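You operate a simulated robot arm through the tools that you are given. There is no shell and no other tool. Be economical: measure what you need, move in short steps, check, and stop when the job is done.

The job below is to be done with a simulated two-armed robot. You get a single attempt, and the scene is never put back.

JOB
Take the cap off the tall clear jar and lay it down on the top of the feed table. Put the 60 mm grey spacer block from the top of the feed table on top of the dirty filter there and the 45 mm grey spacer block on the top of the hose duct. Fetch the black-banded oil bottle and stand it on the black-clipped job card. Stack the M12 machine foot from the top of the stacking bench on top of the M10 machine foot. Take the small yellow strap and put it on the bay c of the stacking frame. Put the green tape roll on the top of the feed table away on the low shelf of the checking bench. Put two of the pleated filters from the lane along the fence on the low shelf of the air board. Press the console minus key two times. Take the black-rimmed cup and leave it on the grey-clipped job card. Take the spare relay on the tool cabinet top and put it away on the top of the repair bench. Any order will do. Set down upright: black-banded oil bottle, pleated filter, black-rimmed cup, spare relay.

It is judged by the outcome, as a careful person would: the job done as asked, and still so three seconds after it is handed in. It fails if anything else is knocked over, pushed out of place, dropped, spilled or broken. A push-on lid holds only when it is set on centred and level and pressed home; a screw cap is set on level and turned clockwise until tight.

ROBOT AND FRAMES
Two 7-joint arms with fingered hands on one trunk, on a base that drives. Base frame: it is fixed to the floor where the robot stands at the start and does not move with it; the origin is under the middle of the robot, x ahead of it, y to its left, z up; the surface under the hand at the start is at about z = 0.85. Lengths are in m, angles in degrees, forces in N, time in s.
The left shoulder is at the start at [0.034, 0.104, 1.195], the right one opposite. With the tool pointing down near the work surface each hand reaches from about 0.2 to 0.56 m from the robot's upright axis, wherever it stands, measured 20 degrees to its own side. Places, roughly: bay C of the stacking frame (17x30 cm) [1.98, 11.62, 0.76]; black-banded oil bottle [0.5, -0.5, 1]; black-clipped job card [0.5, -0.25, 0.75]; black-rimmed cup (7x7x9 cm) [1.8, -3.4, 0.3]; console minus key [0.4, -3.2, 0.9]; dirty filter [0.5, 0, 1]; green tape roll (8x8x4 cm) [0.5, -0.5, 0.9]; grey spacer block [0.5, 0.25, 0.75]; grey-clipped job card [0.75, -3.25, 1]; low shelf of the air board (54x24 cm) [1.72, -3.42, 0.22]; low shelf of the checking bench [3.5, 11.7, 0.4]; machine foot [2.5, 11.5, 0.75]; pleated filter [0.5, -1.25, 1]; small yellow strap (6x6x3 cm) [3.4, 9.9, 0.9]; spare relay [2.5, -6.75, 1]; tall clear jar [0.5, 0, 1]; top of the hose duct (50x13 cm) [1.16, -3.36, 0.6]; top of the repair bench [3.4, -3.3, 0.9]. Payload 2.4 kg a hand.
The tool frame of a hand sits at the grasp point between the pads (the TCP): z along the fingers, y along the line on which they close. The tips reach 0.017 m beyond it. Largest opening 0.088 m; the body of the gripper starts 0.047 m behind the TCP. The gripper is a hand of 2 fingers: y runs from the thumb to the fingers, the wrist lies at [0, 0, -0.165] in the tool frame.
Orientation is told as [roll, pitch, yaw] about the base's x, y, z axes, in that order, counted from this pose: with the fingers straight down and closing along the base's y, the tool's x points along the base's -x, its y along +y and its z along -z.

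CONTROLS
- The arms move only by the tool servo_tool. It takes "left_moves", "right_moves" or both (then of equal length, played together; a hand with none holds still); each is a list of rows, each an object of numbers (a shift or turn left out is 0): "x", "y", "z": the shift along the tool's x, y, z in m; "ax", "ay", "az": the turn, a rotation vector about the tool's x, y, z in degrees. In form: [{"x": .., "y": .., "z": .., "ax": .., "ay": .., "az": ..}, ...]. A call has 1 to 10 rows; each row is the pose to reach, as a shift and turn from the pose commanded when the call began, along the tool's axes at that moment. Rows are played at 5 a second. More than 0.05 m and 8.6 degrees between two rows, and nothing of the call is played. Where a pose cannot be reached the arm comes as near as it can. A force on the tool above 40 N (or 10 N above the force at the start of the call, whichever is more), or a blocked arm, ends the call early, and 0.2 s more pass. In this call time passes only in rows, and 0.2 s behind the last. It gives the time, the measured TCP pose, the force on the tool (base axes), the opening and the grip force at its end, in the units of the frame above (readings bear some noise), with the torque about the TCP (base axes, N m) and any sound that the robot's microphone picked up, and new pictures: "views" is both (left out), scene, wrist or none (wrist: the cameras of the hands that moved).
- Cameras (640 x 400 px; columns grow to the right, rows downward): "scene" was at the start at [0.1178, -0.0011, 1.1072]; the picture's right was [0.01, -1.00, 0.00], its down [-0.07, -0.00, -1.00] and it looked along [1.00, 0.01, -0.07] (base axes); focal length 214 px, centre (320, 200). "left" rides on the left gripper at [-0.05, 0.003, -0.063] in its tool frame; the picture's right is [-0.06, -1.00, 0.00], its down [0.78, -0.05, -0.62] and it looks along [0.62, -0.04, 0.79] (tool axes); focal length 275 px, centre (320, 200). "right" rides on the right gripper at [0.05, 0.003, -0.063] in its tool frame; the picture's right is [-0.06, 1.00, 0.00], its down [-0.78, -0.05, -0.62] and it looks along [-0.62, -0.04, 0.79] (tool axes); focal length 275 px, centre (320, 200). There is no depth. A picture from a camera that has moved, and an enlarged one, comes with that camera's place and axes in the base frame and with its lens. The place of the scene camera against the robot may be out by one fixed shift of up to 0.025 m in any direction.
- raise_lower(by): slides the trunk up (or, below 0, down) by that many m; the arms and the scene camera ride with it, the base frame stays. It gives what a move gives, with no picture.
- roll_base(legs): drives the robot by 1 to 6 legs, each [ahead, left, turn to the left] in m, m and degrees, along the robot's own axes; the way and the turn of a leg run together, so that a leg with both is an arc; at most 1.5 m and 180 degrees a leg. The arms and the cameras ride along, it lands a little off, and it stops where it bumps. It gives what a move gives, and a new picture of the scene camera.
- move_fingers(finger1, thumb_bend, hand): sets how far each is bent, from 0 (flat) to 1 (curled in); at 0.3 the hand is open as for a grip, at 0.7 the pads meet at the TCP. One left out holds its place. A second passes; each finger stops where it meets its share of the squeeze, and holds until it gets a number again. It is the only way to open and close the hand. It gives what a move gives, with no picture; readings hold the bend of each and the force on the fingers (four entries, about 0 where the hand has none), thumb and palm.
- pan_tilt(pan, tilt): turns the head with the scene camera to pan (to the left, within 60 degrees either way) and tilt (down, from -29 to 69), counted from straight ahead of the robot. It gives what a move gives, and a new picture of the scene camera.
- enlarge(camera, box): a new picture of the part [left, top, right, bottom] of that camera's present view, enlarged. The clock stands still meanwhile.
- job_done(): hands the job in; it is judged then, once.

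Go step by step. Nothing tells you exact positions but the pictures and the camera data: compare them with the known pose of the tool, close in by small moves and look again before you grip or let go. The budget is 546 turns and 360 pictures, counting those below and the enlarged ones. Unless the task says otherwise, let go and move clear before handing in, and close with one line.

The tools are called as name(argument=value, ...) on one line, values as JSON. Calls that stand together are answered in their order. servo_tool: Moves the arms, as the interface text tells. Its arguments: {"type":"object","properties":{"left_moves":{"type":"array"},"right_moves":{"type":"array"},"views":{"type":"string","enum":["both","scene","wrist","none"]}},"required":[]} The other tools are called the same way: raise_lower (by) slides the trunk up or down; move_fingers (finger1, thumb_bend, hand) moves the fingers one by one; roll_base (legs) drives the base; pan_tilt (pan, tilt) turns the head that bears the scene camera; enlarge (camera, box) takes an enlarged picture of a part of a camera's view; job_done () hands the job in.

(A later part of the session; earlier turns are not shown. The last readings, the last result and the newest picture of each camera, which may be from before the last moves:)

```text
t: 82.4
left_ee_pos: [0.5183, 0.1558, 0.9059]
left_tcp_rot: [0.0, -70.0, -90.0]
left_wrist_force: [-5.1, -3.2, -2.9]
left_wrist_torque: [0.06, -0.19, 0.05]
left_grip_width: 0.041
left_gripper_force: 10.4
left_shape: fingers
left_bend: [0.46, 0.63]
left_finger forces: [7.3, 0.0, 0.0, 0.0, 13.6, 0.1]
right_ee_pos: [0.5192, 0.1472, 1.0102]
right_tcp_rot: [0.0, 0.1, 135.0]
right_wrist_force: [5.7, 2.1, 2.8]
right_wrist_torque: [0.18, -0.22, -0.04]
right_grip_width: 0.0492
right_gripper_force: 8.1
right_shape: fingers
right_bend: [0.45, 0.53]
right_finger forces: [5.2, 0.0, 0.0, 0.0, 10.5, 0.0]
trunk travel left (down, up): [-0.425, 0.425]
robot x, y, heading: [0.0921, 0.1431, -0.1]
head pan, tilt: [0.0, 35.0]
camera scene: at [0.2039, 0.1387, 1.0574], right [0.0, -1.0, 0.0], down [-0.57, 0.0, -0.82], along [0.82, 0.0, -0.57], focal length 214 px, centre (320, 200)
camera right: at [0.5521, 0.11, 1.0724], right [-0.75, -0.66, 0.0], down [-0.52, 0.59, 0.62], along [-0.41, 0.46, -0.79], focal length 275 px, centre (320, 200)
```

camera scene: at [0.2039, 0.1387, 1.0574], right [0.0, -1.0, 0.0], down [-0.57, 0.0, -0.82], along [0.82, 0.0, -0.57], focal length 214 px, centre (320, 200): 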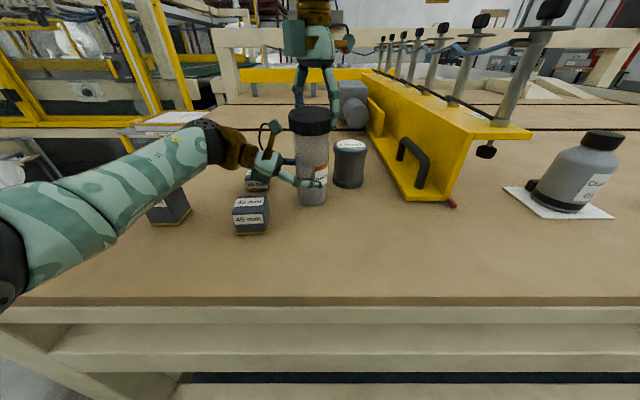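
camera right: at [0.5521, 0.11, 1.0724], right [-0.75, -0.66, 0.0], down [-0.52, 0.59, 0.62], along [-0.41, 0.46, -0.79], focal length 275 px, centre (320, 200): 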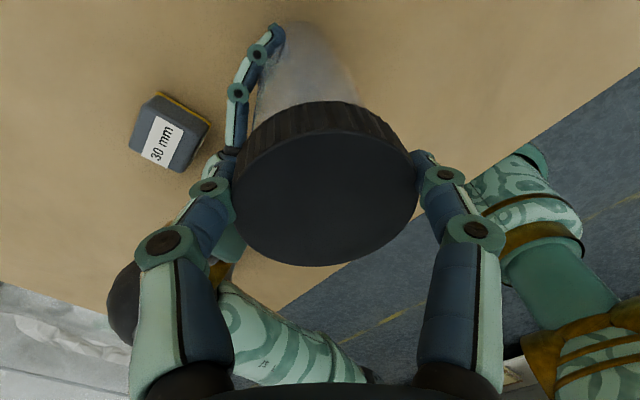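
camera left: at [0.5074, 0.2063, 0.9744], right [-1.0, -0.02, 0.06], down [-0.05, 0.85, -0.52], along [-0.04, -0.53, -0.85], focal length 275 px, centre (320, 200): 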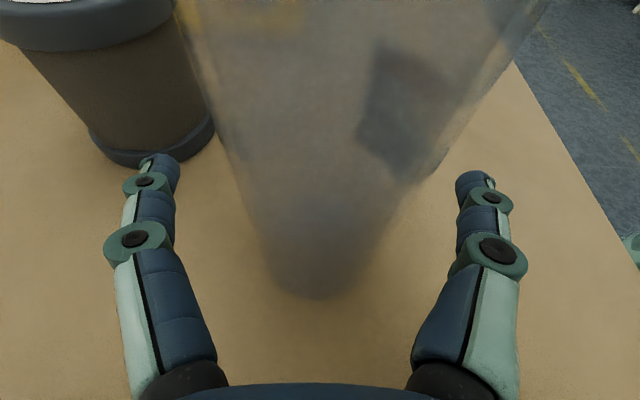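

I test whether the cap lifts off now.

servo_tool(right_moves=[{"z": -0.002}, {"z": -0.004}, {"z": -0.007}, {"z": -0.01}])

```text
t: 83.4
left_ee_pos: [0.5206, 0.1565, 0.9063]
left_tcp_rot: [-0.1, -70.0, -90.1]
left_wrist_force: [-1.3, -0.7, 6.2]
left_wrist_torque: [-0.08, -0.2, -0.01]
left_grip_width: 0.0408
left_gripper_force: 10.8
left_shape: fingers
left_bend: [0.46, 0.63]
left_finger forces: [9.4, 0.1, 0.0, 0.0, 11.2, 0.0]
right_ee_pos: [0.5196, 0.1459, 1.0183]
right_tcp_rot: [0.0, -0.1, 134.8]
right_wrist_force: [2.5, 1.5, -7.8]
right_wrist_torque: [0.05, -0.09, -0.04]
right_grip_width: 0.0485
right_gripper_force: 6.3
right_shape: fingers
right_bend: [0.45, 0.53]
right_finger forces: [6.2, 0.0, 0.0, 0.0, 6.9, 0.0]
trunk travel left (down, up): [-0.425, 0.425]
robot x, y, heading: [0.09, 0.14, 0.1]
head pan, tilt: [0.0, 35.0]
camera scene: at [0.2041, 0.1388, 1.0574], right [0.0, -1.0, 0.0], down [-0.57, 0.0, -0.82], along [0.82, 0.0, -0.57], focal length 214 px, centre (320, 200)
camera right: at [0.5519, 0.1099, 1.0821], right [-0.75, -0.66, 0.0], down [-0.52, 0.59, 0.62], along [-0.41, 0.46, -0.79], focal length 275 px, centre (320, 200)
```

scene: 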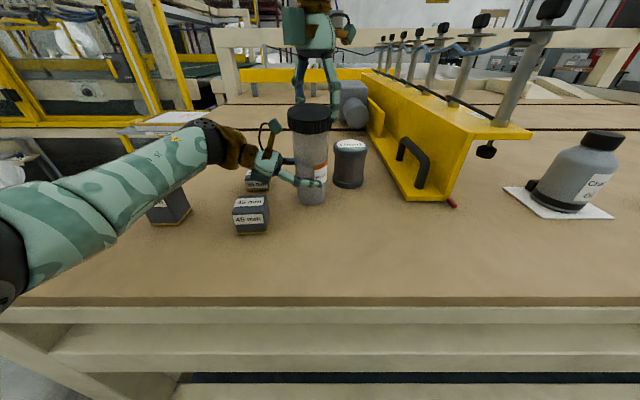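
right: 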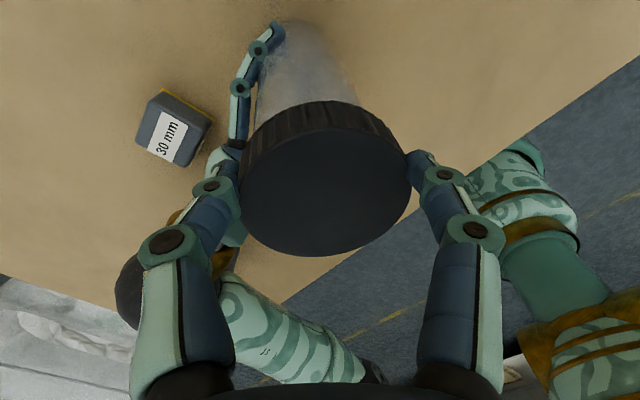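

Still threaded (−8 N). Another stroke.

move_fingers(hand="right", finger1=0.25, thumb_bend=0.25)

servo_tool(right_moves=[{"z": -0.03, "az": 4}, {"z": -0.03, "az": 12.5}, {"z": -0.03, "az": 21}, {"z": -0.03, "az": 29.5}, {"z": -0.03, "az": 38}, {"z": -0.03, "az": 46.5}, {"z": -0.03, "az": 55}, {"z": -0.03, "az": 63.5}, {"z": -0.03, "az": 72}, {"z": -0.02, "az": 80}], views="wrist")

```text
t: 84.4
left_ee_pos: [0.5185, 0.1555, 0.9055]
left_tcp_rot: [-0.1, -70.0, -90.0]
left_wrist_force: [-0.3, -0.5, -1.8]
left_wrist_torque: [0.01, 0.02, 0.01]
left_grip_width: 0.041
left_gripper_force: 9.7
left_shape: fingers
left_bend: [0.46, 0.64]
left_finger forces: [9.8, 0.0, 0.0, 0.0, 10.5, 0.1]
right_ee_pos: [0.5196, 0.1472, 1.0191]
right_tcp_rot: [0.1, 0.0, 134.8]
right_wrist_force: [-0.3, -0.2, -0.6]
right_wrist_torque: [-0.04, 0.04, 0.0]
right_grip_width: 0.0907
right_gripper_force: 0.1
right_shape: fingers
right_bend: [0.25, 0.25]
right_finger forces: [0.0, 0.1, 0.0, 0.0, 0.0, 0.0]
trunk travel left (down, up): [-0.425, 0.425]
robot x, y, heading: [0.089, 0.1401, -0.2]
head pan, tilt: [0.0, 35.0]
```

```text
t: 86.6
left_ee_pos: [0.5203, 0.1553, 0.907]
left_tcp_rot: [-0.1, -70.0, -89.9]
left_wrist_force: [-0.9, 0.2, -2.3]
left_wrist_torque: [0.01, -0.03, -0.01]
left_grip_width: 0.0407
left_gripper_force: 10.4
left_shape: fingers
left_bend: [0.46, 0.64]
left_finger forces: [9.8, 0.1, 0.0, 0.1, 10.5, 0.0]
right_ee_pos: [0.5207, 0.1463, 1.0376]
right_tcp_rot: [-0.1, -0.1, 54.8]
right_wrist_force: [-0.1, 0.3, -0.7]
right_wrist_torque: [-0.01, 0.0, 0.02]
right_grip_width: 0.0905
right_gripper_force: 0.2
right_shape: fingers
right_bend: [0.25, 0.25]
right_finger forces: [0.1, 0.0, 0.0, 0.0, 0.1, 0.0]
trunk travel left (down, up): [-0.425, 0.425]
robot x, y, heading: [0.0898, 0.1436, -0.1]
head pan, tilt: [0.0, 35.0]
camera right: at [0.4875, 0.1082, 1.1021], right [-0.78, 0.63, 0.0], down [0.49, 0.61, 0.62], along [0.39, 0.48, -0.79], focal length 275 px, centre (320, 200)
```

right: 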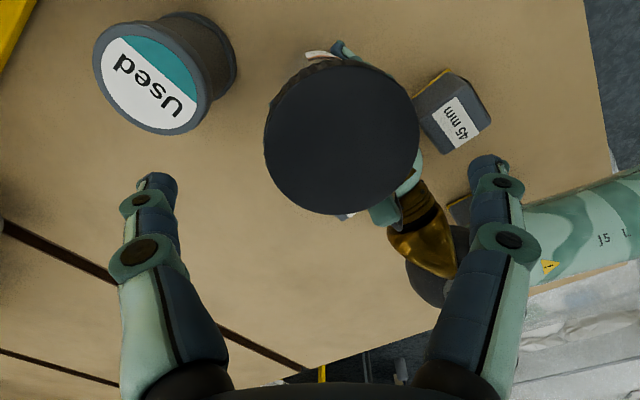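

servo_tool(right_moves=[{"x": 0.003, "y": 0.008, "z": 0.012}, {"x": 0.003, "y": 0.008, "z": 0.028}], views="none")

move_fingers(hand="right", finger1=0.62, thumb_bend=0.62)

servo_tool(right_moves=[{"az": -8.5}, {"az": -17}, {"az": -25.5, "z": -0.0005}, {"az": -34, "z": -0.001}, {"az": -42.5, "z": -0.001}, {"az": -51, "z": -0.0015}, {"az": -59.5, "z": -0.0015}, {"az": -68, "z": -0.002}, {"az": -76.5, "z": -0.002}, {"az": -85, "z": -0.002}])

```text
t: 87.2
left_ee_pos: [0.5195, 0.1563, 0.9047]
left_tcp_rot: [-0.1, -70.0, -89.9]
left_wrist_force: [0.7, 0.2, -1.3]
left_wrist_torque: [-0.01, 0.0, 0.0]
left_grip_width: 0.0405
left_gripper_force: 9.9
left_shape: fingers
left_bend: [0.46, 0.64]
left_finger forces: [9.9, 0.0, 0.0, 0.0, 10.4, 0.0]
right_ee_pos: [0.5125, 0.1491, 1.0115]
right_tcp_rot: [0.0, 0.0, 54.8]
right_wrist_force: [0.5, 0.7, 0.8]
right_wrist_torque: [-0.02, 0.0, 0.03]
right_grip_width: 0.0907
right_gripper_force: 0.0
right_shape: fingers
right_bend: [0.25, 0.25]
right_finger forces: [0.0, 0.0, 0.0, 0.1, 0.1, 0.1]
trunk travel left (down, up): [-0.425, 0.425]
robot x, y, heading: [0.0919, 0.1381, -0.4]
head pan, tilt: [0.0, 35.0]
```

```text
t: 88.2
left_ee_pos: [0.5192, 0.1575, 0.9066]
left_tcp_rot: [-0.1, -70.0, -90.0]
left_wrist_force: [-1.3, 1.0, -1.0]
left_wrist_torque: [-0.01, -0.04, -0.01]
left_grip_width: 0.0408
left_gripper_force: 9.6
left_shape: fingers
left_bend: [0.46, 0.64]
left_finger forces: [9.3, 0.1, 0.0, 0.0, 11.0, 0.0]
right_ee_pos: [0.512, 0.1494, 1.0108]
right_tcp_rot: [0.0, 0.0, 54.9]
right_wrist_force: [1.2, -0.4, -0.7]
right_wrist_torque: [-0.03, -0.07, 0.01]
right_grip_width: 0.0509
right_gripper_force: 7.6
right_shape: fingers
right_bend: [0.45, 0.51]
right_finger forces: [7.3, 0.0, 0.0, 0.0, 8.3, 0.1]
trunk travel left (down, up): [-0.425, 0.425]
robot x, y, heading: [0.0885, 0.1396, 0.2]
head pan, tilt: [0.0, 35.0]
```

```text
t: 90.4
left_ee_pos: [0.5196, 0.1564, 0.9058]
left_tcp_rot: [-0.1, -70.0, -90.1]
left_wrist_force: [-2.4, -0.2, -2.2]
left_wrist_torque: [0.08, -0.25, 0.04]
left_grip_width: 0.0385
left_gripper_force: 10.7
left_shape: fingers
left_bend: [0.49, 0.64]
left_finger forces: [8.5, 0.0, 0.0, 0.1, 12.5, 0.1]
right_ee_pos: [0.5106, 0.1486, 1.0134]
right_tcp_rot: [-0.1, 0.0, 140.1]
right_wrist_force: [1.8, 0.3, 2.0]
right_wrist_torque: [-0.01, -0.04, -0.08]
right_grip_width: 0.0499
right_gripper_force: 7.1
right_shape: fingers
right_bend: [0.47, 0.52]
right_finger forces: [5.6, 0.0, 0.0, 0.0, 8.6, 0.1]
trunk travel left (down, up): [-0.425, 0.425]
robot x, y, heading: [0.0886, 0.1444, -0.1]
head pan, tilt: [0.0, 35.0]
camera scene: at [0.2041, 0.1388, 1.0574], right [0.0, -1.0, 0.0], down [-0.57, 0.0, -0.82], along [0.82, 0.0, -0.57], focal length 214 px, centre (320, 200)
camera right: at [0.5466, 0.1152, 1.0764], right [-0.69, -0.73, 0.0], down [-0.57, 0.54, 0.62], along [-0.45, 0.43, -0.79], focal length 275 px, centre (320, 200)
```

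scene: 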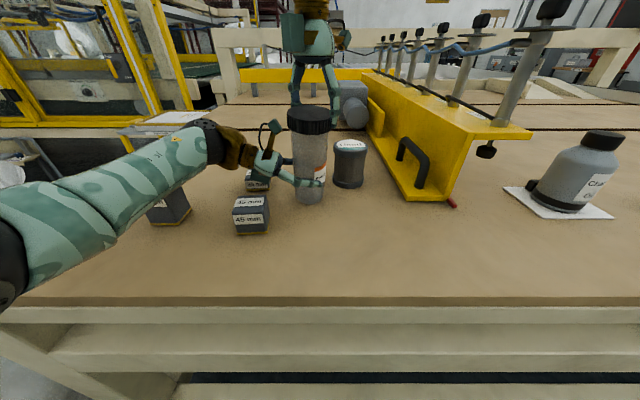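
right: 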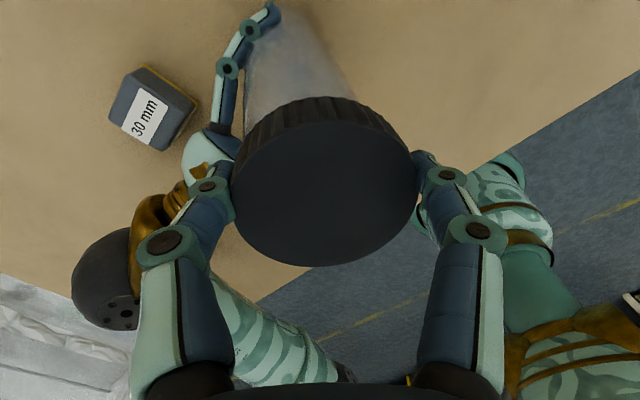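

servo_tool(right_moves=[{"z": -0.003}, {"z": -0.006}], views="none")

enlarge(camera="scene", box=[200, 60, 460, 240])

```text
t: 91.0
left_ee_pos: [0.5185, 0.1566, 0.9067]
left_tcp_rot: [-0.1, -70.1, -90.0]
left_wrist_force: [-1.3, -1.6, -0.2]
left_wrist_torque: [0.01, -0.17, -0.01]
left_grip_width: 0.0386
left_gripper_force: 10.8
left_shape: fingers
left_bend: [0.49, 0.64]
left_finger forces: [9.1, 0.0, 0.0, 0.1, 11.7, 0.0]
right_ee_pos: [0.5104, 0.1491, 1.0185]
right_tcp_rot: [-0.1, 0.0, 140.0]
right_wrist_force: [1.6, 0.3, -0.2]
right_wrist_torque: [0.01, -0.03, -0.02]
right_grip_width: 0.0501
right_gripper_force: 7.6
right_shape: fingers
right_bend: [0.47, 0.52]
right_finger forces: [6.3, 0.1, 0.0, 0.1, 8.0, 0.0]
trunk travel left (down, up): [-0.425, 0.425]
robot x, y, heading: [0.0896, 0.1422, 0.0]
head pan, tilt: [0.0, 35.0]
```

```text
2.22 times, centred on (330, 150) of scene
camera zoom: at [0.2041, 0.1388, 1.0574], right [0.0, -1.0, 0.0], down [-0.57, 0.0, -0.82], along [0.82, 0.0, -0.57], focal length 477 px, centre (298, 311)
```

zoom: 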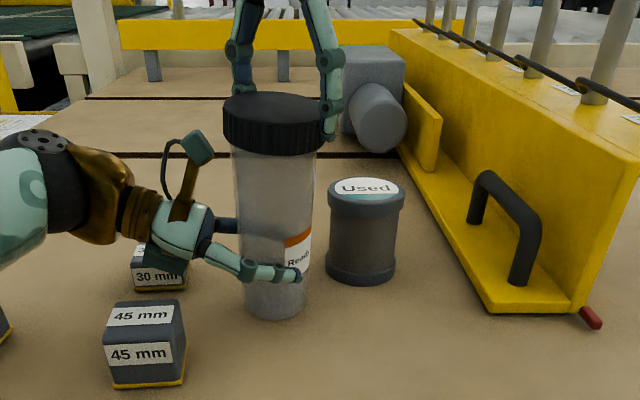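

servo_tool(right_moves=[{"z": -0.004}, {"z": -0.008}, {"z": -0.012}], views="none")

enlarge(camera="scene", box=[200, 60, 460, 240])

```text
t: 91.8
left_ee_pos: [0.5192, 0.1568, 0.9054]
left_tcp_rot: [-0.1, -70.0, -90.0]
left_wrist_force: [0.1, 0.5, -1.0]
left_wrist_torque: [0.01, 0.0, 0.01]
left_grip_width: 0.0381
left_gripper_force: 9.9
left_shape: fingers
left_bend: [0.49, 0.65]
left_finger forces: [9.5, 0.1, 0.0, 0.0, 10.5, 0.0]
right_ee_pos: [0.5116, 0.1488, 1.0298]
right_tcp_rot: [0.0, 0.0, 139.9]
right_wrist_force: [0.8, -0.2, -0.2]
right_wrist_torque: [0.01, 0.03, -0.03]
right_grip_width: 0.0498
right_gripper_force: 7.4
right_shape: fingers
right_bend: [0.47, 0.52]
right_finger forces: [6.8, 0.0, 0.0, 0.1, 7.3, 0.0]
trunk travel left (down, up): [-0.425, 0.425]
robot x, y, heading: [0.0899, 0.1405, -0.0]
head pan, tilt: [0.0, 35.0]
```

```text
2.22 times, centred on (330, 150) of scene
camera zoom: at [0.2041, 0.1388, 1.0574], right [0.0, -1.0, 0.0], down [-0.57, 0.0, -0.82], along [0.82, 0.0, -0.57], focal length 477 px, centre (298, 311)
```

zoom: 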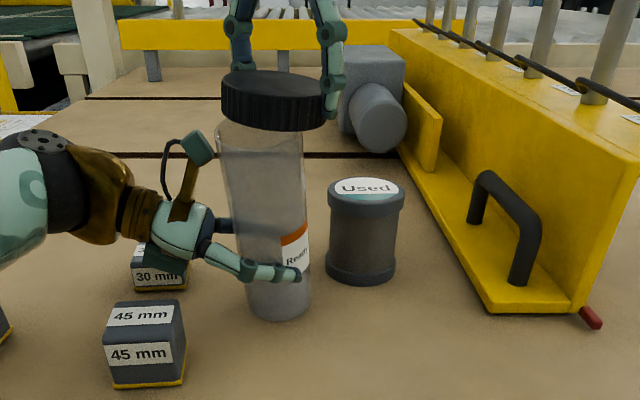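

The cap is off. I carry it to a free spot on the table at about (0.43, 0.04).

servo_tool(right_moves=[{"z": -0.03}, {"z": -0.05, "y": 0.02}, {"z": -0.05, "x": 0.003, "y": 0.06}, {"z": -0.03, "x": 0.006, "y": 0.1}, {"z": 0.0, "x": 0.008, "y": 0.134}, {"z": 0.05, "x": 0.008, "y": 0.134}, {"z": 0.1, "x": 0.008, "y": 0.134}])

```text
t: 93.4
left_ee_pos: [0.5195, 0.1561, 0.9058]
left_tcp_rot: [-0.1, -70.0, -90.0]
left_wrist_force: [-0.4, 0.6, -2.1]
left_wrist_torque: [0.02, 0.01, 0.03]
left_grip_width: 0.0383
left_gripper_force: 9.9
left_shape: fingers
left_bend: [0.49, 0.65]
left_finger forces: [9.7, 0.0, 0.1, 0.0, 10.5, 0.0]
right_ee_pos: [0.4305, 0.0401, 0.9313]
right_tcp_rot: [0.1, 0.0, 139.8]
right_wrist_force: [0.1, -0.5, -0.7]
right_wrist_torque: [0.02, 0.0, -0.01]
right_grip_width: 0.0494
right_gripper_force: 6.6
right_shape: fingers
right_bend: [0.47, 0.52]
right_finger forces: [6.7, 0.0, 0.1, 0.0, 7.2, 0.0]
trunk travel left (down, up): [-0.425, 0.425]
robot x, y, heading: [0.0916, 0.1398, -0.1]
head pan, tilt: [0.0, 35.0]
camera scene: at [0.2041, 0.1388, 1.0573], right [0.0, -1.0, 0.0], down [-0.57, 0.0, -0.82], along [0.82, 0.0, -0.57], focal length 214 px, centre (320, 200)
camera right: at [0.4662, 0.0065, 0.9936], right [-0.69, -0.72, 0.0], down [-0.57, 0.54, 0.62], along [-0.45, 0.43, -0.79], focal length 275 px, centre (320, 200)
```

scene: 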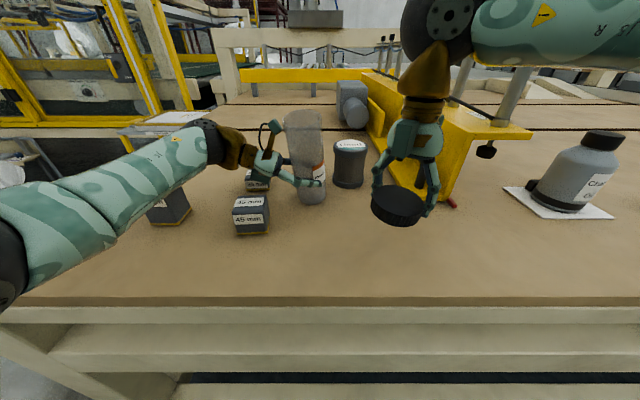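
right: 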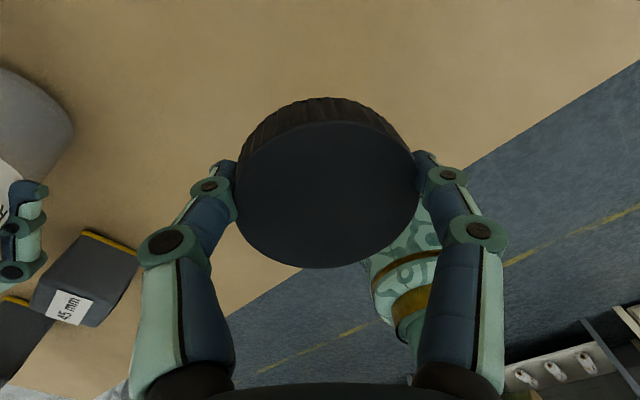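

servo_tool(right_moves=[{"z": 0.02}, {"z": 0.035}, {"z": 0.045}, {"z": 0.052}, {"z": 0.057}, {"z": 0.062}])

```text
t: 94.8
left_ee_pos: [0.5185, 0.156, 0.9067]
left_tcp_rot: [0.1, -70.1, -90.1]
left_wrist_force: [0.5, 0.2, -1.0]
left_wrist_torque: [-0.01, -0.01, 0.0]
left_grip_width: 0.0385
left_gripper_force: 10.3
left_shape: fingers
left_bend: [0.49, 0.65]
left_finger forces: [9.7, 0.0, 0.0, 0.1, 10.5, 0.0]
right_ee_pos: [0.4319, 0.0429, 0.8704]
right_tcp_rot: [-0.2, 0.1, 139.9]
right_wrist_force: [1.2, 0.3, 20.2]
right_wrist_torque: [-0.13, 0.11, 0.04]
right_grip_width: 0.0493
right_gripper_force: 14.5
right_shape: fingers
right_bend: [0.49, 0.53]
right_finger forces: [15.7, 0.0, 0.0, 0.1, 13.9, 0.0]
trunk travel left (down, up): [-0.425, 0.425]
robot x, y, heading: [0.0883, 0.1424, 0.2]
head pan, tilt: [0.0, 35.0]
camera scene: at [0.2033, 0.1391, 1.0578], right [0.0, -1.0, 0.0], down [-0.57, 0.0, -0.82], along [0.82, 0.0, -0.57], focal length 214 px, centre (320, 200)
camera right: at [0.4671, 0.0078, 0.9338], right [-0.69, -0.72, 0.0], down [-0.57, 0.54, 0.62], along [-0.44, 0.43, -0.79], focal length 275 px, centre (320, 200)
```

scene: 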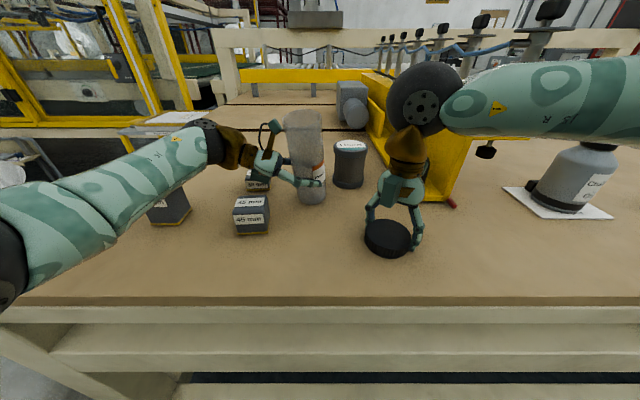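
right: 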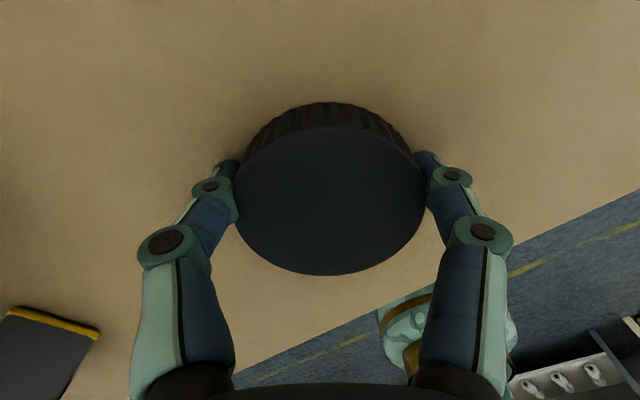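

Cap is on the table. Ease, open, rise.

servo_tool(right_moves=[{"z": -0.003}], views="none")

move_fingers(hand="right", finger1=0.25, thumb_bend=0.25)

servo_tool(right_moves=[{"z": -0.04}, {"z": -0.08}, {"z": -0.13}, {"z": -0.18}, {"z": -0.23}, {"z": -0.28}])

```text
t: 95.2
left_ee_pos: [0.5185, 0.1561, 0.9063]
left_tcp_rot: [0.0, -70.1, -90.0]
left_wrist_force: [-0.5, 0.1, -0.8]
left_wrist_torque: [0.0, 0.01, 0.02]
left_grip_width: 0.038
left_gripper_force: 10.2
left_shape: fingers
left_bend: [0.49, 0.65]
left_finger forces: [9.7, 0.0, 0.1, 0.0, 10.5, 0.0]
right_ee_pos: [0.4306, 0.0411, 0.8702]
right_tcp_rot: [0.1, -0.2, 140.0]
right_wrist_force: [-0.4, 0.5, 1.1]
right_wrist_torque: [-0.03, 0.04, 0.02]
right_grip_width: 0.0491
right_gripper_force: 6.2
right_shape: fingers
right_bend: [0.48, 0.53]
right_finger forces: [6.2, 0.1, 0.1, 0.0, 7.2, 0.1]
trunk travel left (down, up): [-0.425, 0.425]
robot x, y, heading: [0.0883, 0.1412, -0.0]
head pan, tilt: [0.0, 35.0]
```

```text
t: 96.2
left_ee_pos: [0.5197, 0.1572, 0.9061]
left_tcp_rot: [-0.1, -69.9, -90.0]
left_wrist_force: [-0.6, -0.3, -0.9]
left_wrist_torque: [0.01, 0.03, -0.03]
left_grip_width: 0.038
left_gripper_force: 9.7
left_shape: fingers
left_bend: [0.49, 0.65]
left_finger forces: [9.5, 0.0, 0.0, 0.0, 10.5, 0.0]
right_ee_pos: [0.4305, 0.0408, 0.872]
right_tcp_rot: [0.1, 0.0, 139.9]
right_wrist_force: [0.0, 0.5, 0.1]
right_wrist_torque: [-0.02, 0.03, -0.01]
right_grip_width: 0.0905
right_gripper_force: 0.0
right_shape: fingers
right_bend: [0.25, 0.25]
right_finger forces: [0.1, 0.0, 0.0, 0.0, 0.0, 0.0]
trunk travel left (down, up): [-0.425, 0.425]
robot x, y, heading: [0.0906, 0.141, -0.1]
head pan, tilt: [0.0, 35.0]
```

```text
t: 97.6
left_ee_pos: [0.5186, 0.1574, 0.9055]
left_tcp_rot: [0.0, -70.1, -89.9]
left_wrist_force: [-0.2, -0.5, -0.4]
left_wrist_torque: [0.0, -0.01, -0.01]
left_grip_width: 0.0381
left_gripper_force: 10.2
left_shape: fingers
left_bend: [0.49, 0.65]
left_finger forces: [9.7, 0.0, 0.1, 0.0, 10.5, 0.0]
right_ee_pos: [0.4312, 0.0418, 1.1536]
right_tcp_rot: [0.1, 0.1, 140.0]
right_wrist_force: [1.1, -0.8, 1.0]
right_wrist_torque: [0.0, 0.01, -0.02]
right_grip_width: 0.0907
right_gripper_force: 0.2
right_shape: fingers
right_bend: [0.25, 0.25]
right_finger forces: [0.0, 0.0, 0.1, 0.1, 0.0, 0.0]
trunk travel left (down, up): [-0.425, 0.425]
robot x, y, heading: [0.0916, 0.1408, -0.1]
head pan, tilt: [0.0, 35.0]
camera scene: at [0.2039, 0.1388, 1.0574], right [0.0, -1.0, 0.0], down [-0.57, 0.0, -0.82], along [0.82, 0.0, -0.57], focal length 214 px, centre (320, 200)
camera right: at [0.4666, 0.0068, 1.2165], right [-0.69, -0.72, 0.0], down [-0.57, 0.54, 0.62], along [-0.45, 0.43, -0.79], focal length 275 px, centre (320, 200)
```

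scene: 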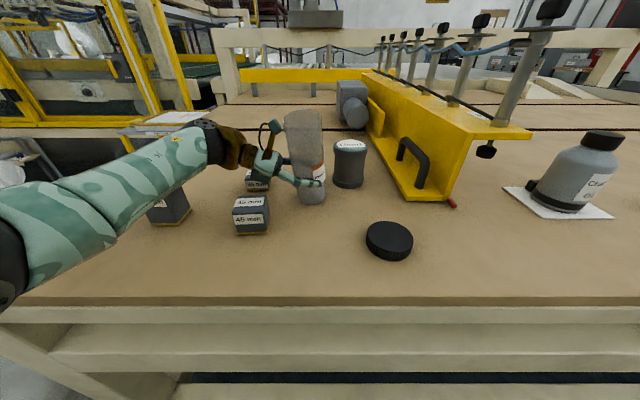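
right: 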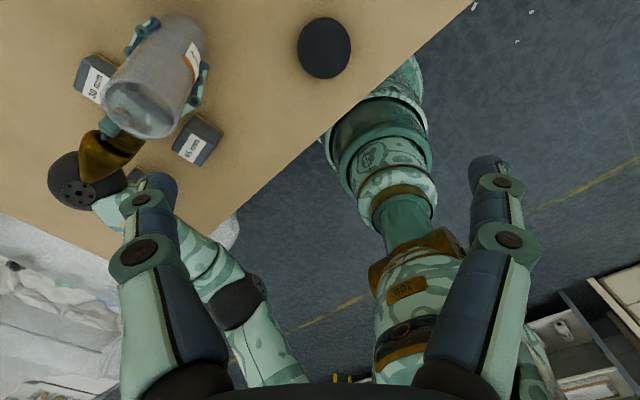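

Now release the jar: lower the left hand a touch and open.

servo_tool(left_moves=[{"x": 0.002, "z": 0.0007}, {"x": 0.004, "z": 0.0014}], views="none")

move_fingers(hand="left", finger1=0.42, thumb_bend=0.45)

move_fingers(hand="left", finger1=0.25, thumb_bend=0.25)

enlarge(camera="scene", box=[200, 60, 460, 240])

```text
t: 98.2
left_ee_pos: [0.518, 0.1569, 0.904]
left_tcp_rot: [-0.7, -70.0, -89.2]
left_wrist_force: [1.0, -0.7, 5.5]
left_wrist_torque: [-0.04, -0.04, -0.04]
left_grip_width: 0.0382
left_gripper_force: 10.4
left_shape: fingers
left_bend: [0.48, 0.65]
left_finger forces: [11.3, 0.0, 0.1, 0.0, 9.6, 0.1]
right_ee_pos: [0.4305, 0.0406, 1.1531]
right_tcp_rot: [0.1, 0.1, 139.9]
right_wrist_force: [0.4, 0.0, 0.2]
right_wrist_torque: [-0.01, 0.0, -0.03]
right_grip_width: 0.0907
right_gripper_force: 0.1
right_shape: fingers
right_bend: [0.25, 0.25]
right_finger forces: [0.0, 0.0, 0.1, 0.0, 0.0, 0.0]
trunk travel left (down, up): [-0.425, 0.425]
robot x, y, heading: [0.0883, 0.1416, 0.1]
head pan, tilt: [0.0, 35.0]
```

```text
t: 99.2
left_ee_pos: [0.5184, 0.1568, 0.9033]
left_tcp_rot: [-0.9, -69.9, -89.0]
left_wrist_force: [-0.6, -0.1, -0.4]
left_wrist_torque: [0.0, -0.03, 0.03]
left_grip_width: 0.0543
left_gripper_force: 0.3
left_shape: fingers
left_bend: [0.41, 0.45]
left_finger forces: [0.1, 0.0, 0.0, 0.0, 0.0, 0.0]
right_ee_pos: [0.4304, 0.041, 1.1529]
right_tcp_rot: [0.0, 0.0, 139.9]
right_wrist_force: [-0.9, -0.5, 0.6]
right_wrist_torque: [0.02, 0.01, 0.0]
right_grip_width: 0.0905
right_gripper_force: 0.0
right_shape: fingers
right_bend: [0.25, 0.25]
right_finger forces: [0.0, 0.0, 0.0, 0.1, 0.0, 0.0]
trunk travel left (down, up): [-0.425, 0.425]
robot x, y, heading: [0.0875, 0.142, -0.1]
head pan, tilt: [0.0, 35.0]
```

```text
t: 100.2
left_ee_pos: [0.5178, 0.1579, 0.9031]
left_tcp_rot: [-1.0, -70.0, -89.0]
left_wrist_force: [0.1, 0.5, 0.0]
left_wrist_torque: [0.0, 0.01, 0.02]
left_grip_width: 0.0908
left_gripper_force: 0.1
left_shape: fingers
left_bend: [0.25, 0.25]
left_finger forces: [0.0, 0.0, 0.1, 0.0, 0.0, 0.0]
right_ee_pos: [0.4322, 0.0415, 1.1529]
right_tcp_rot: [0.0, 0.0, 139.9]
right_wrist_force: [-0.7, 0.0, 0.0]
right_wrist_torque: [0.02, -0.02, -0.02]
right_grip_width: 0.0904
right_gripper_force: 0.0
right_shape: fingers
right_bend: [0.25, 0.25]
right_finger forces: [0.1, 0.1, 0.0, 0.0, 0.0, 0.1]
trunk travel left (down, up): [-0.425, 0.425]
robot x, y, heading: [0.0881, 0.1405, 0.0]
head pan, tilt: [0.0, 35.0]
```

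```text
2.22 times, centred on (330, 150) of scene
camera zoom: at [0.204, 0.1388, 1.0574], right [0.0, -1.0, 0.0], down [-0.57, 0.0, -0.82], along [0.82, 0.0, -0.57], focal length 477 px, centre (298, 311)
```

zoom: 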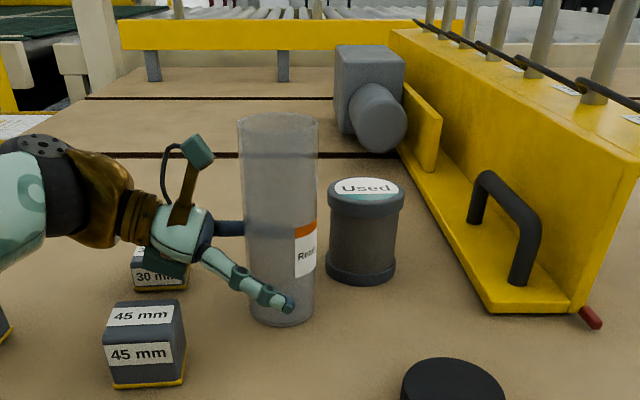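

The jar stands upright. I withdraw the left hand and turn it back to pointing down.

servo_tool(left_moves=[{"z": -0.04}, {"z": -0.08}, {"z": -0.12}, {"z": -0.12, "x": -0.03, "ay": 8.5}, {"z": -0.12, "x": -0.06, "ay": 17}, {"z": -0.12, "x": -0.09, "ay": 25.5}, {"z": -0.12, "x": -0.12, "ay": 34}, {"z": -0.12, "x": -0.14, "ay": 42.5}, {"z": -0.12, "x": -0.16, "ay": 51}, {"z": -0.12, "x": -0.16, "ay": 59.5}], views="none")

servo_tool(left_moves=[{"ay": 8}, {"ay": 10.5}])

```text
t: 102.4
left_ee_pos: [0.5186, 0.2151, 1.093]
left_tcp_rot: [0.0, -10.3, -90.0]
left_wrist_force: [-0.4, -0.1, 0.3]
left_wrist_torque: [-0.02, 0.01, -0.04]
left_grip_width: 0.0908
left_gripper_force: 0.1
left_shape: fingers
left_bend: [0.25, 0.25]
left_finger forces: [0.1, 0.1, 0.1, 0.1, 0.0, 0.0]
right_ee_pos: [0.4319, 0.0418, 1.1519]
right_tcp_rot: [0.0, 0.0, 140.0]
right_wrist_force: [-0.1, 0.0, -0.1]
right_wrist_torque: [-0.03, 0.0, 0.0]
right_grip_width: 0.0907
right_gripper_force: 0.1
right_shape: fingers
right_bend: [0.25, 0.25]
right_finger forces: [0.0, 0.1, 0.0, 0.0, 0.0, 0.0]
trunk travel left (down, up): [-0.425, 0.425]
robot x, y, heading: [0.091, 0.1375, 0.2]
head pan, tilt: [0.0, 35.0]
```

```text
t: 103.0
left_ee_pos: [0.5179, 0.2154, 1.0926]
left_tcp_rot: [0.0, 0.1, -90.0]
left_wrist_force: [-0.3, 0.5, 0.6]
left_wrist_torque: [0.0, -0.02, -0.04]
left_grip_width: 0.091
left_gripper_force: 0.0
left_shape: fingers
left_bend: [0.25, 0.25]
left_finger forces: [0.0, 0.0, 0.1, 0.0, 0.1, 0.0]
right_ee_pos: [0.4307, 0.0411, 1.1525]
right_tcp_rot: [0.0, 0.1, 139.9]
right_wrist_force: [-0.6, -0.2, 0.3]
right_wrist_torque: [0.0, 0.0, 0.0]
right_grip_width: 0.0908
right_gripper_force: 0.1
right_shape: fingers
right_bend: [0.25, 0.25]
right_finger forces: [0.0, 0.0, 0.0, 0.0, 0.0, 0.0]
trunk travel left (down, up): [-0.425, 0.425]
robot x, y, heading: [0.0906, 0.1394, -0.2]
head pan, tilt: [0.0, 35.0]
camera scene: at [0.204, 0.1387, 1.0574], right [0.0, -1.0, 0.0], down [-0.57, 0.0, -0.82], along [0.82, 0.0, -0.57], focal length 214 px, centre (320, 200)
camera left: at [0.5219, 0.1656, 1.1565], right [-1.0, -0.06, 0.0], down [-0.05, 0.78, 0.62], along [-0.04, 0.62, -0.78], focal length 275 px, centre (320, 200)
```

scene: 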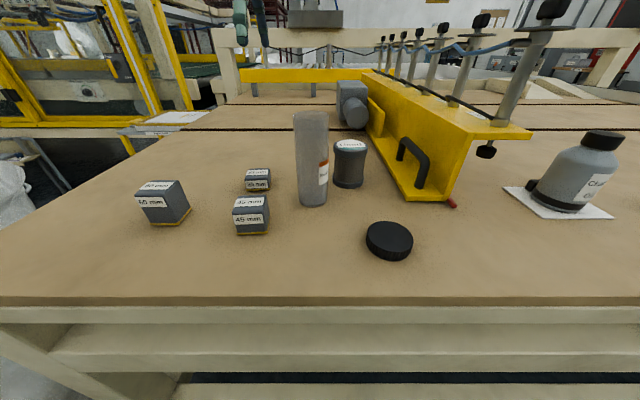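
left: 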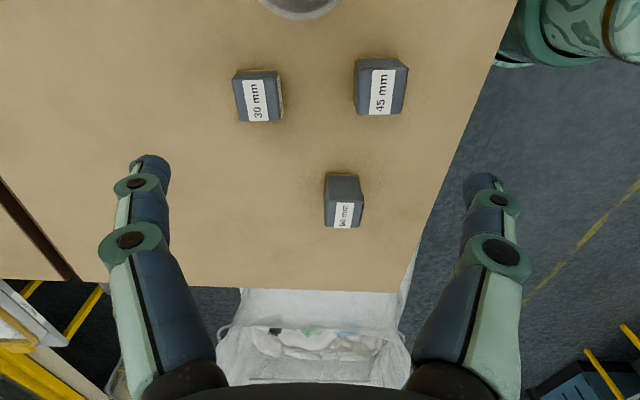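

Blocks visible from the left hand's camera; 60 mm block at about (0.48,0.39). I move the left hand over it.

servo_tool(left_moves=[{"x": 0.04, "y": -0.01, "z": 0.01}, {"x": 0.08, "y": -0.02, "z": 0.03}, {"x": 0.12, "y": -0.03, "z": 0.05}, {"x": 0.16, "y": -0.036, "z": 0.075}, {"x": 0.173, "y": -0.036, "z": 0.09}], views="wrist")

```text
t: 104.2
left_ee_pos: [0.4832, 0.3891, 1.0036]
left_tcp_rot: [0.0, 0.1, -90.1]
left_wrist_force: [0.3, 0.8, 0.2]
left_wrist_torque: [0.0, 0.0, 0.0]
left_grip_width: 0.0908
left_gripper_force: 0.0
left_shape: fingers
left_bend: [0.25, 0.25]
left_finger forces: [0.1, 0.1, 0.0, 0.0, 0.1, 0.0]
right_ee_pos: [0.4321, 0.0415, 1.1522]
right_tcp_rot: [-0.1, 0.0, 140.0]
right_wrist_force: [-0.3, 0.2, -0.1]
right_wrist_torque: [0.0, 0.02, 0.01]
right_grip_width: 0.0905
right_gripper_force: 0.1
right_shape: fingers
right_bend: [0.25, 0.25]
right_finger forces: [0.1, 0.0, 0.0, 0.0, 0.0, 0.0]
trunk travel left (down, up): [-0.425, 0.425]
robot x, y, heading: [0.0902, 0.139, -0.0]
head pan, tilt: [0.0, 35.0]
camera left: at [0.4866, 0.3394, 1.067], right [-1.0, -0.06, 0.0], down [-0.05, 0.78, 0.62], along [-0.04, 0.62, -0.79], focal length 275 px, centre (320, 200)
```

left: 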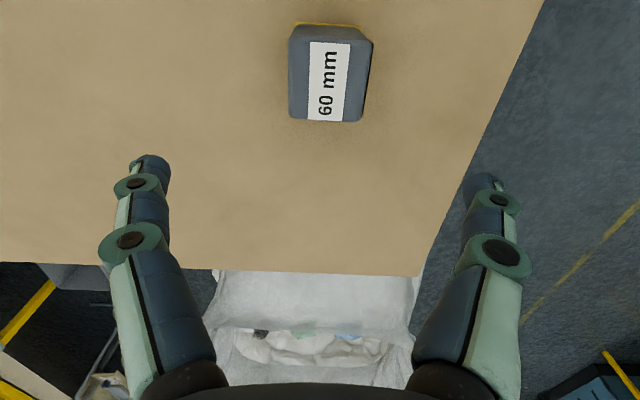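

60 mm block: centre (0.479,0.380), top z≈0.911. Descend and grip.

servo_tool(left_moves=[{"x": -0.009, "y": -0.004, "z": 0.04}, {"x": -0.009, "y": -0.004, "z": 0.08}, {"x": -0.009, "y": -0.004, "z": 0.11}], views="wrist")

move_fingers(hand="left", finger1=0.65, thumb_bend=0.65)

servo_tool(left_moves=[{"z": -0.03}, {"z": -0.07}, {"z": -0.11}])

```text
t: 105.0
left_ee_pos: [0.479, 0.3779, 0.8943]
left_tcp_rot: [0.0, 0.0, -90.2]
left_wrist_force: [0.2, -0.1, 0.2]
left_wrist_torque: [0.01, 0.0, -0.01]
left_grip_width: 0.0913
left_gripper_force: 0.1
left_shape: fingers
left_bend: [0.25, 0.25]
left_finger forces: [0.1, 0.0, 0.1, 0.0, 0.0, 0.0]
right_ee_pos: [0.432, 0.0411, 1.1523]
right_tcp_rot: [0.1, 0.0, 139.9]
right_wrist_force: [0.6, -0.3, -0.6]
right_wrist_torque: [0.01, -0.01, 0.01]
right_grip_width: 0.0907
right_gripper_force: 0.0
right_shape: fingers
right_bend: [0.25, 0.25]
right_finger forces: [0.0, 0.0, 0.0, 0.0, 0.0, 0.0]
trunk travel left (down, up): [-0.425, 0.425]
robot x, y, heading: [0.0892, 0.1386, -0.0]
head pan, tilt: [0.0, 35.0]
camera left: at [0.4822, 0.3296, 0.9565], right [-1.0, -0.06, 0.0], down [-0.05, 0.78, 0.62], along [-0.04, 0.62, -0.79], focal length 275 px, centre (320, 200)
```

left: 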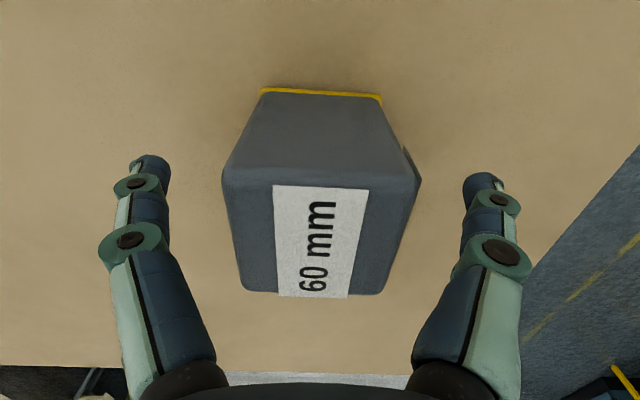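

```text
t: 106.0
left_ee_pos: [0.4789, 0.3795, 0.8932]
left_tcp_rot: [0.0, -0.1, -90.1]
left_wrist_force: [0.1, 0.2, 0.3]
left_wrist_torque: [0.02, -0.03, -0.03]
left_grip_width: 0.0352
left_gripper_force: 6.9
left_shape: fingers
left_bend: [0.51, 0.58]
left_finger forces: [6.3, 0.0, 0.0, 0.1, 6.4, 0.0]
right_ee_pos: [0.4318, 0.0407, 1.1517]
right_tcp_rot: [-0.1, 0.0, 139.9]
right_wrist_force: [-0.5, 0.4, -0.7]
right_wrist_torque: [0.03, -0.04, 0.0]
right_grip_width: 0.0906
right_gripper_force: 0.1
right_shape: fingers
right_bend: [0.25, 0.25]
right_finger forces: [0.0, 0.0, 0.1, 0.0, 0.0, 0.1]
trunk travel left (down, up): [-0.425, 0.425]
robot x, y, heading: [0.0919, 0.1423, -0.1]
head pan, tilt: [0.0, 35.0]
```

```text
t: 106.8
left_ee_pos: [0.478, 0.3803, 1.0044]
left_tcp_rot: [0.0, 0.0, -90.0]
left_wrist_force: [-0.8, 0.6, -2.0]
left_wrist_torque: [0.0, 0.0, -0.01]
left_grip_width: 0.0352
left_gripper_force: 6.3
left_shape: fingers
left_bend: [0.51, 0.59]
left_finger forces: [6.3, 0.0, 0.0, 0.0, 6.4, 0.0]
right_ee_pos: [0.4316, 0.0399, 1.1532]
right_tcp_rot: [0.0, 0.0, 139.9]
right_wrist_force: [0.3, 0.1, -0.6]
right_wrist_torque: [0.0, -0.02, 0.03]
right_grip_width: 0.0909
right_gripper_force: 0.0
right_shape: fingers
right_bend: [0.25, 0.25]
right_finger forces: [0.0, 0.0, 0.0, 0.0, 0.0, 0.0]
trunk travel left (down, up): [-0.425, 0.425]
robot x, y, heading: [0.0885, 0.141, -0.0]
head pan, tilt: [0.0, 35.0]
camera scene: at [0.204, 0.1388, 1.0574], right [0.0, -1.0, 0.0], down [-0.57, 0.0, -0.82], along [0.82, 0.0, -0.57], focal length 214 px, centre (320, 200)
camera left: at [0.4816, 0.3301, 1.0669], right [-1.0, -0.06, 0.0], down [-0.05, 0.78, 0.62], along [-0.04, 0.62, -0.79], focal length 275 px, centre (320, 200)
```

scene: 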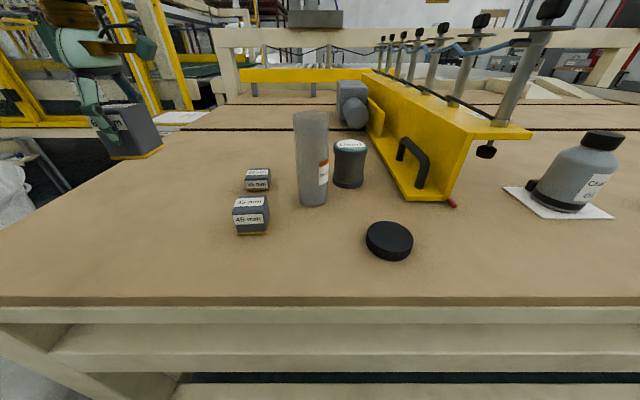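
left: 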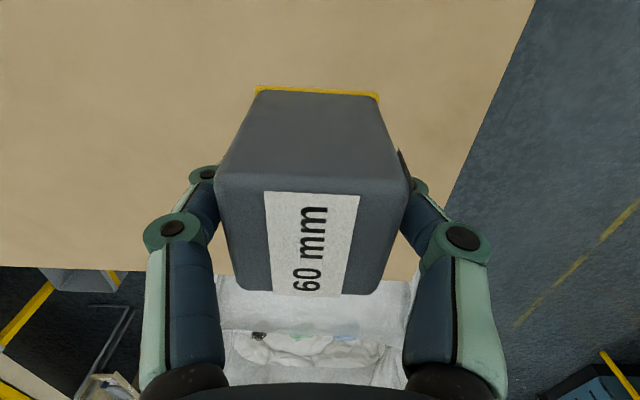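

Block held. I raise it and at the same time move the right hand out of the way.

servo_tool(left_moves=[{"z": -0.03}, {"z": -0.06}, {"z": -0.09}, {"z": -0.1}], right_moves=[{"x": 0.011, "y": 0.036}, {"x": 0.022, "y": 0.073}, {"x": 0.033, "y": 0.11}, {"x": 0.044, "y": 0.146}], views="none")

servo_tool(left_moves=[{"x": -0.05}, {"x": -0.1, "y": 0.02}, {"x": -0.145, "y": 0.04}, {"x": -0.19, "y": 0.06}, {"x": -0.23, "y": 0.09}, {"x": -0.265, "y": 0.11}, {"x": -0.298, "y": 0.122}])

```text
t: 107.8
left_ee_pos: [0.4774, 0.3794, 1.1049]
left_tcp_rot: [-0.1, 0.0, -90.0]
left_wrist_force: [-0.3, 0.1, -1.7]
left_wrist_torque: [0.01, -0.01, -0.02]
left_grip_width: 0.0352
left_gripper_force: 6.8
left_shape: fingers
left_bend: [0.51, 0.59]
left_finger forces: [6.3, 0.1, 0.1, 0.0, 6.3, 0.1]
right_ee_pos: [0.3703, -0.0995, 1.1533]
right_tcp_rot: [-0.1, -0.1, 140.0]
right_wrist_force: [0.4, 0.8, -0.5]
right_wrist_torque: [0.0, 0.0, 0.01]
right_grip_width: 0.0907
right_gripper_force: 0.0
right_shape: fingers
right_bend: [0.25, 0.25]
right_finger forces: [0.0, 0.1, 0.1, 0.0, 0.0, 0.0]
trunk travel left (down, up): [-0.425, 0.425]
robot x, y, heading: [0.0888, 0.144, 0.0]
head pan, tilt: [0.0, 35.0]
```

```text
refused: row 2 steps farther than a row can; nothing moved
```

servo_tool(left_moves=[{"x": -0.04}, {"x": -0.08, "y": 0.02}, {"x": -0.12, "y": 0.04}, {"x": -0.16, "y": 0.06}, {"x": -0.2, "y": 0.08}, {"x": -0.24, "y": 0.1}, {"x": -0.27, "y": 0.115}, {"x": -0.298, "y": 0.122}])

```text
t: 109.6
left_ee_pos: [0.5948, 0.0932, 1.1033]
left_tcp_rot: [0.1, 0.0, -90.0]
left_wrist_force: [0.0, 0.6, -1.1]
left_wrist_torque: [-0.02, 0.0, -0.02]
left_grip_width: 0.035
left_gripper_force: 6.3
left_shape: fingers
left_bend: [0.51, 0.59]
left_finger forces: [6.2, 0.0, 0.0, 0.0, 6.2, 0.0]
left hand out of reach, approached as far as the arm can: row 8
right_ee_pos: [0.3714, -0.0989, 1.153]
right_tcp_rot: [0.2, 0.0, 139.9]
right_wrist_force: [0.0, -0.9, -0.9]
right_wrist_torque: [-0.02, -0.02, 0.02]
right_grip_width: 0.0908
right_gripper_force: 0.0
right_shape: fingers
right_bend: [0.25, 0.25]
right_finger forces: [0.0, 0.0, 0.0, 0.1, 0.1, 0.0]
trunk travel left (down, up): [-0.425, 0.425]
robot x, y, heading: [0.0912, 0.144, 0.0]
head pan, tilt: [0.0, 35.0]
camera scene: at [0.2043, 0.1395, 1.0573], right [0.0, -1.0, 0.0], down [-0.57, 0.0, -0.82], along [0.82, 0.0, -0.57], focal length 214 px, centre (320, 200)
camera left: at [0.5977, 0.0447, 1.1659], right [-1.0, -0.06, 0.0], down [-0.05, 0.78, 0.62], along [-0.04, 0.62, -0.79], focal length 275 px, centre (320, 200)
```

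scene: 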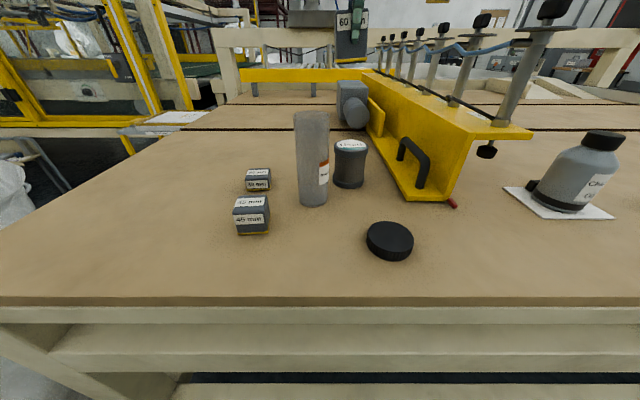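
left: 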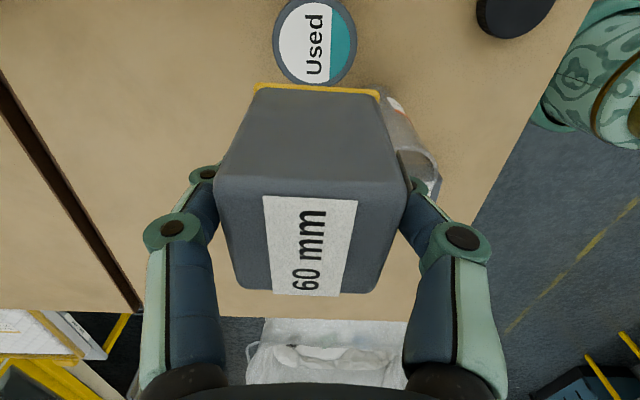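

Just short on reach; I shift the hand back and move the base 3 cm ahead and 5 cm right.

servo_tool(left_moves=[{"x": 0.03, "y": -0.015}, {"x": 0.06, "y": -0.03}], views="none")

roll_base(legs=[[0.03, -0.05, 0]])

```text
t: 110.2
left_ee_pos: [0.5648, 0.1531, 1.103]
left_tcp_rot: [0.1, 0.0, -90.0]
left_wrist_force: [-0.2, -0.6, -1.3]
left_wrist_torque: [0.0, -0.04, -0.04]
left_grip_width: 0.0349
left_gripper_force: 6.4
left_shape: fingers
left_bend: [0.51, 0.59]
left_finger forces: [6.1, 0.1, 0.0, 0.1, 6.0, 0.0]
right_ee_pos: [0.3713, -0.0986, 1.1528]
right_tcp_rot: [0.0, -0.1, 140.0]
right_wrist_force: [-0.7, 1.1, -0.3]
right_wrist_torque: [0.03, -0.02, 0.01]
right_grip_width: 0.0906
right_gripper_force: 0.1
right_shape: fingers
right_bend: [0.25, 0.25]
right_finger forces: [0.1, 0.1, 0.0, 0.1, 0.0, 0.1]
trunk travel left (down, up): [-0.425, 0.425]
robot x, y, heading: [0.0892, 0.1424, -0.3]
head pan, tilt: [0.0, 35.0]
```

```text
t: 111.1
left_ee_pos: [0.5952, 0.1025, 1.103]
left_tcp_rot: [-0.1, 0.0, -90.1]
left_wrist_force: [0.3, -1.0, -1.5]
left_wrist_torque: [0.03, 0.0, -0.01]
left_grip_width: 0.0347
left_gripper_force: 5.7
left_shape: fingers
left_bend: [0.51, 0.59]
left_finger forces: [6.1, 0.0, 0.0, 0.0, 6.0, 0.0]
right_ee_pos: [0.4011, -0.1499, 1.1525]
right_tcp_rot: [0.1, -0.1, 139.8]
right_wrist_force: [0.1, -0.1, 1.1]
right_wrist_torque: [0.02, 0.0, 0.0]
right_grip_width: 0.0907
right_gripper_force: 0.0
right_shape: fingers
right_bend: [0.25, 0.25]
right_finger forces: [0.0, 0.0, 0.1, 0.1, 0.1, 0.0]
trunk travel left (down, up): [-0.425, 0.425]
robot x, y, heading: [0.1236, 0.0892, -0.2]
head pan, tilt: [0.0, 35.0]
camera scene: at [0.2346, 0.0877, 1.0573], right [0.0, -1.0, 0.0], down [-0.57, 0.0, -0.82], along [0.82, 0.0, -0.57], focal length 214 px, centre (320, 200)
```

scene: 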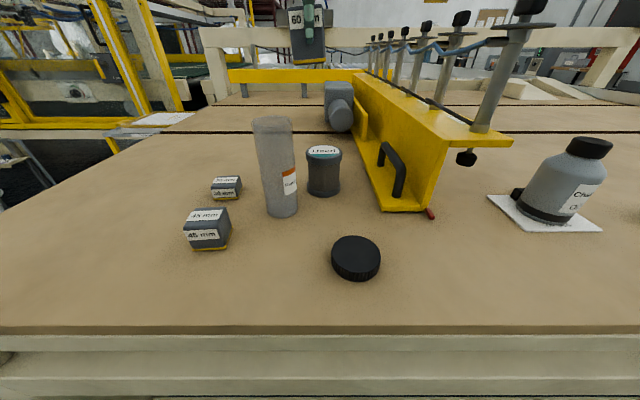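

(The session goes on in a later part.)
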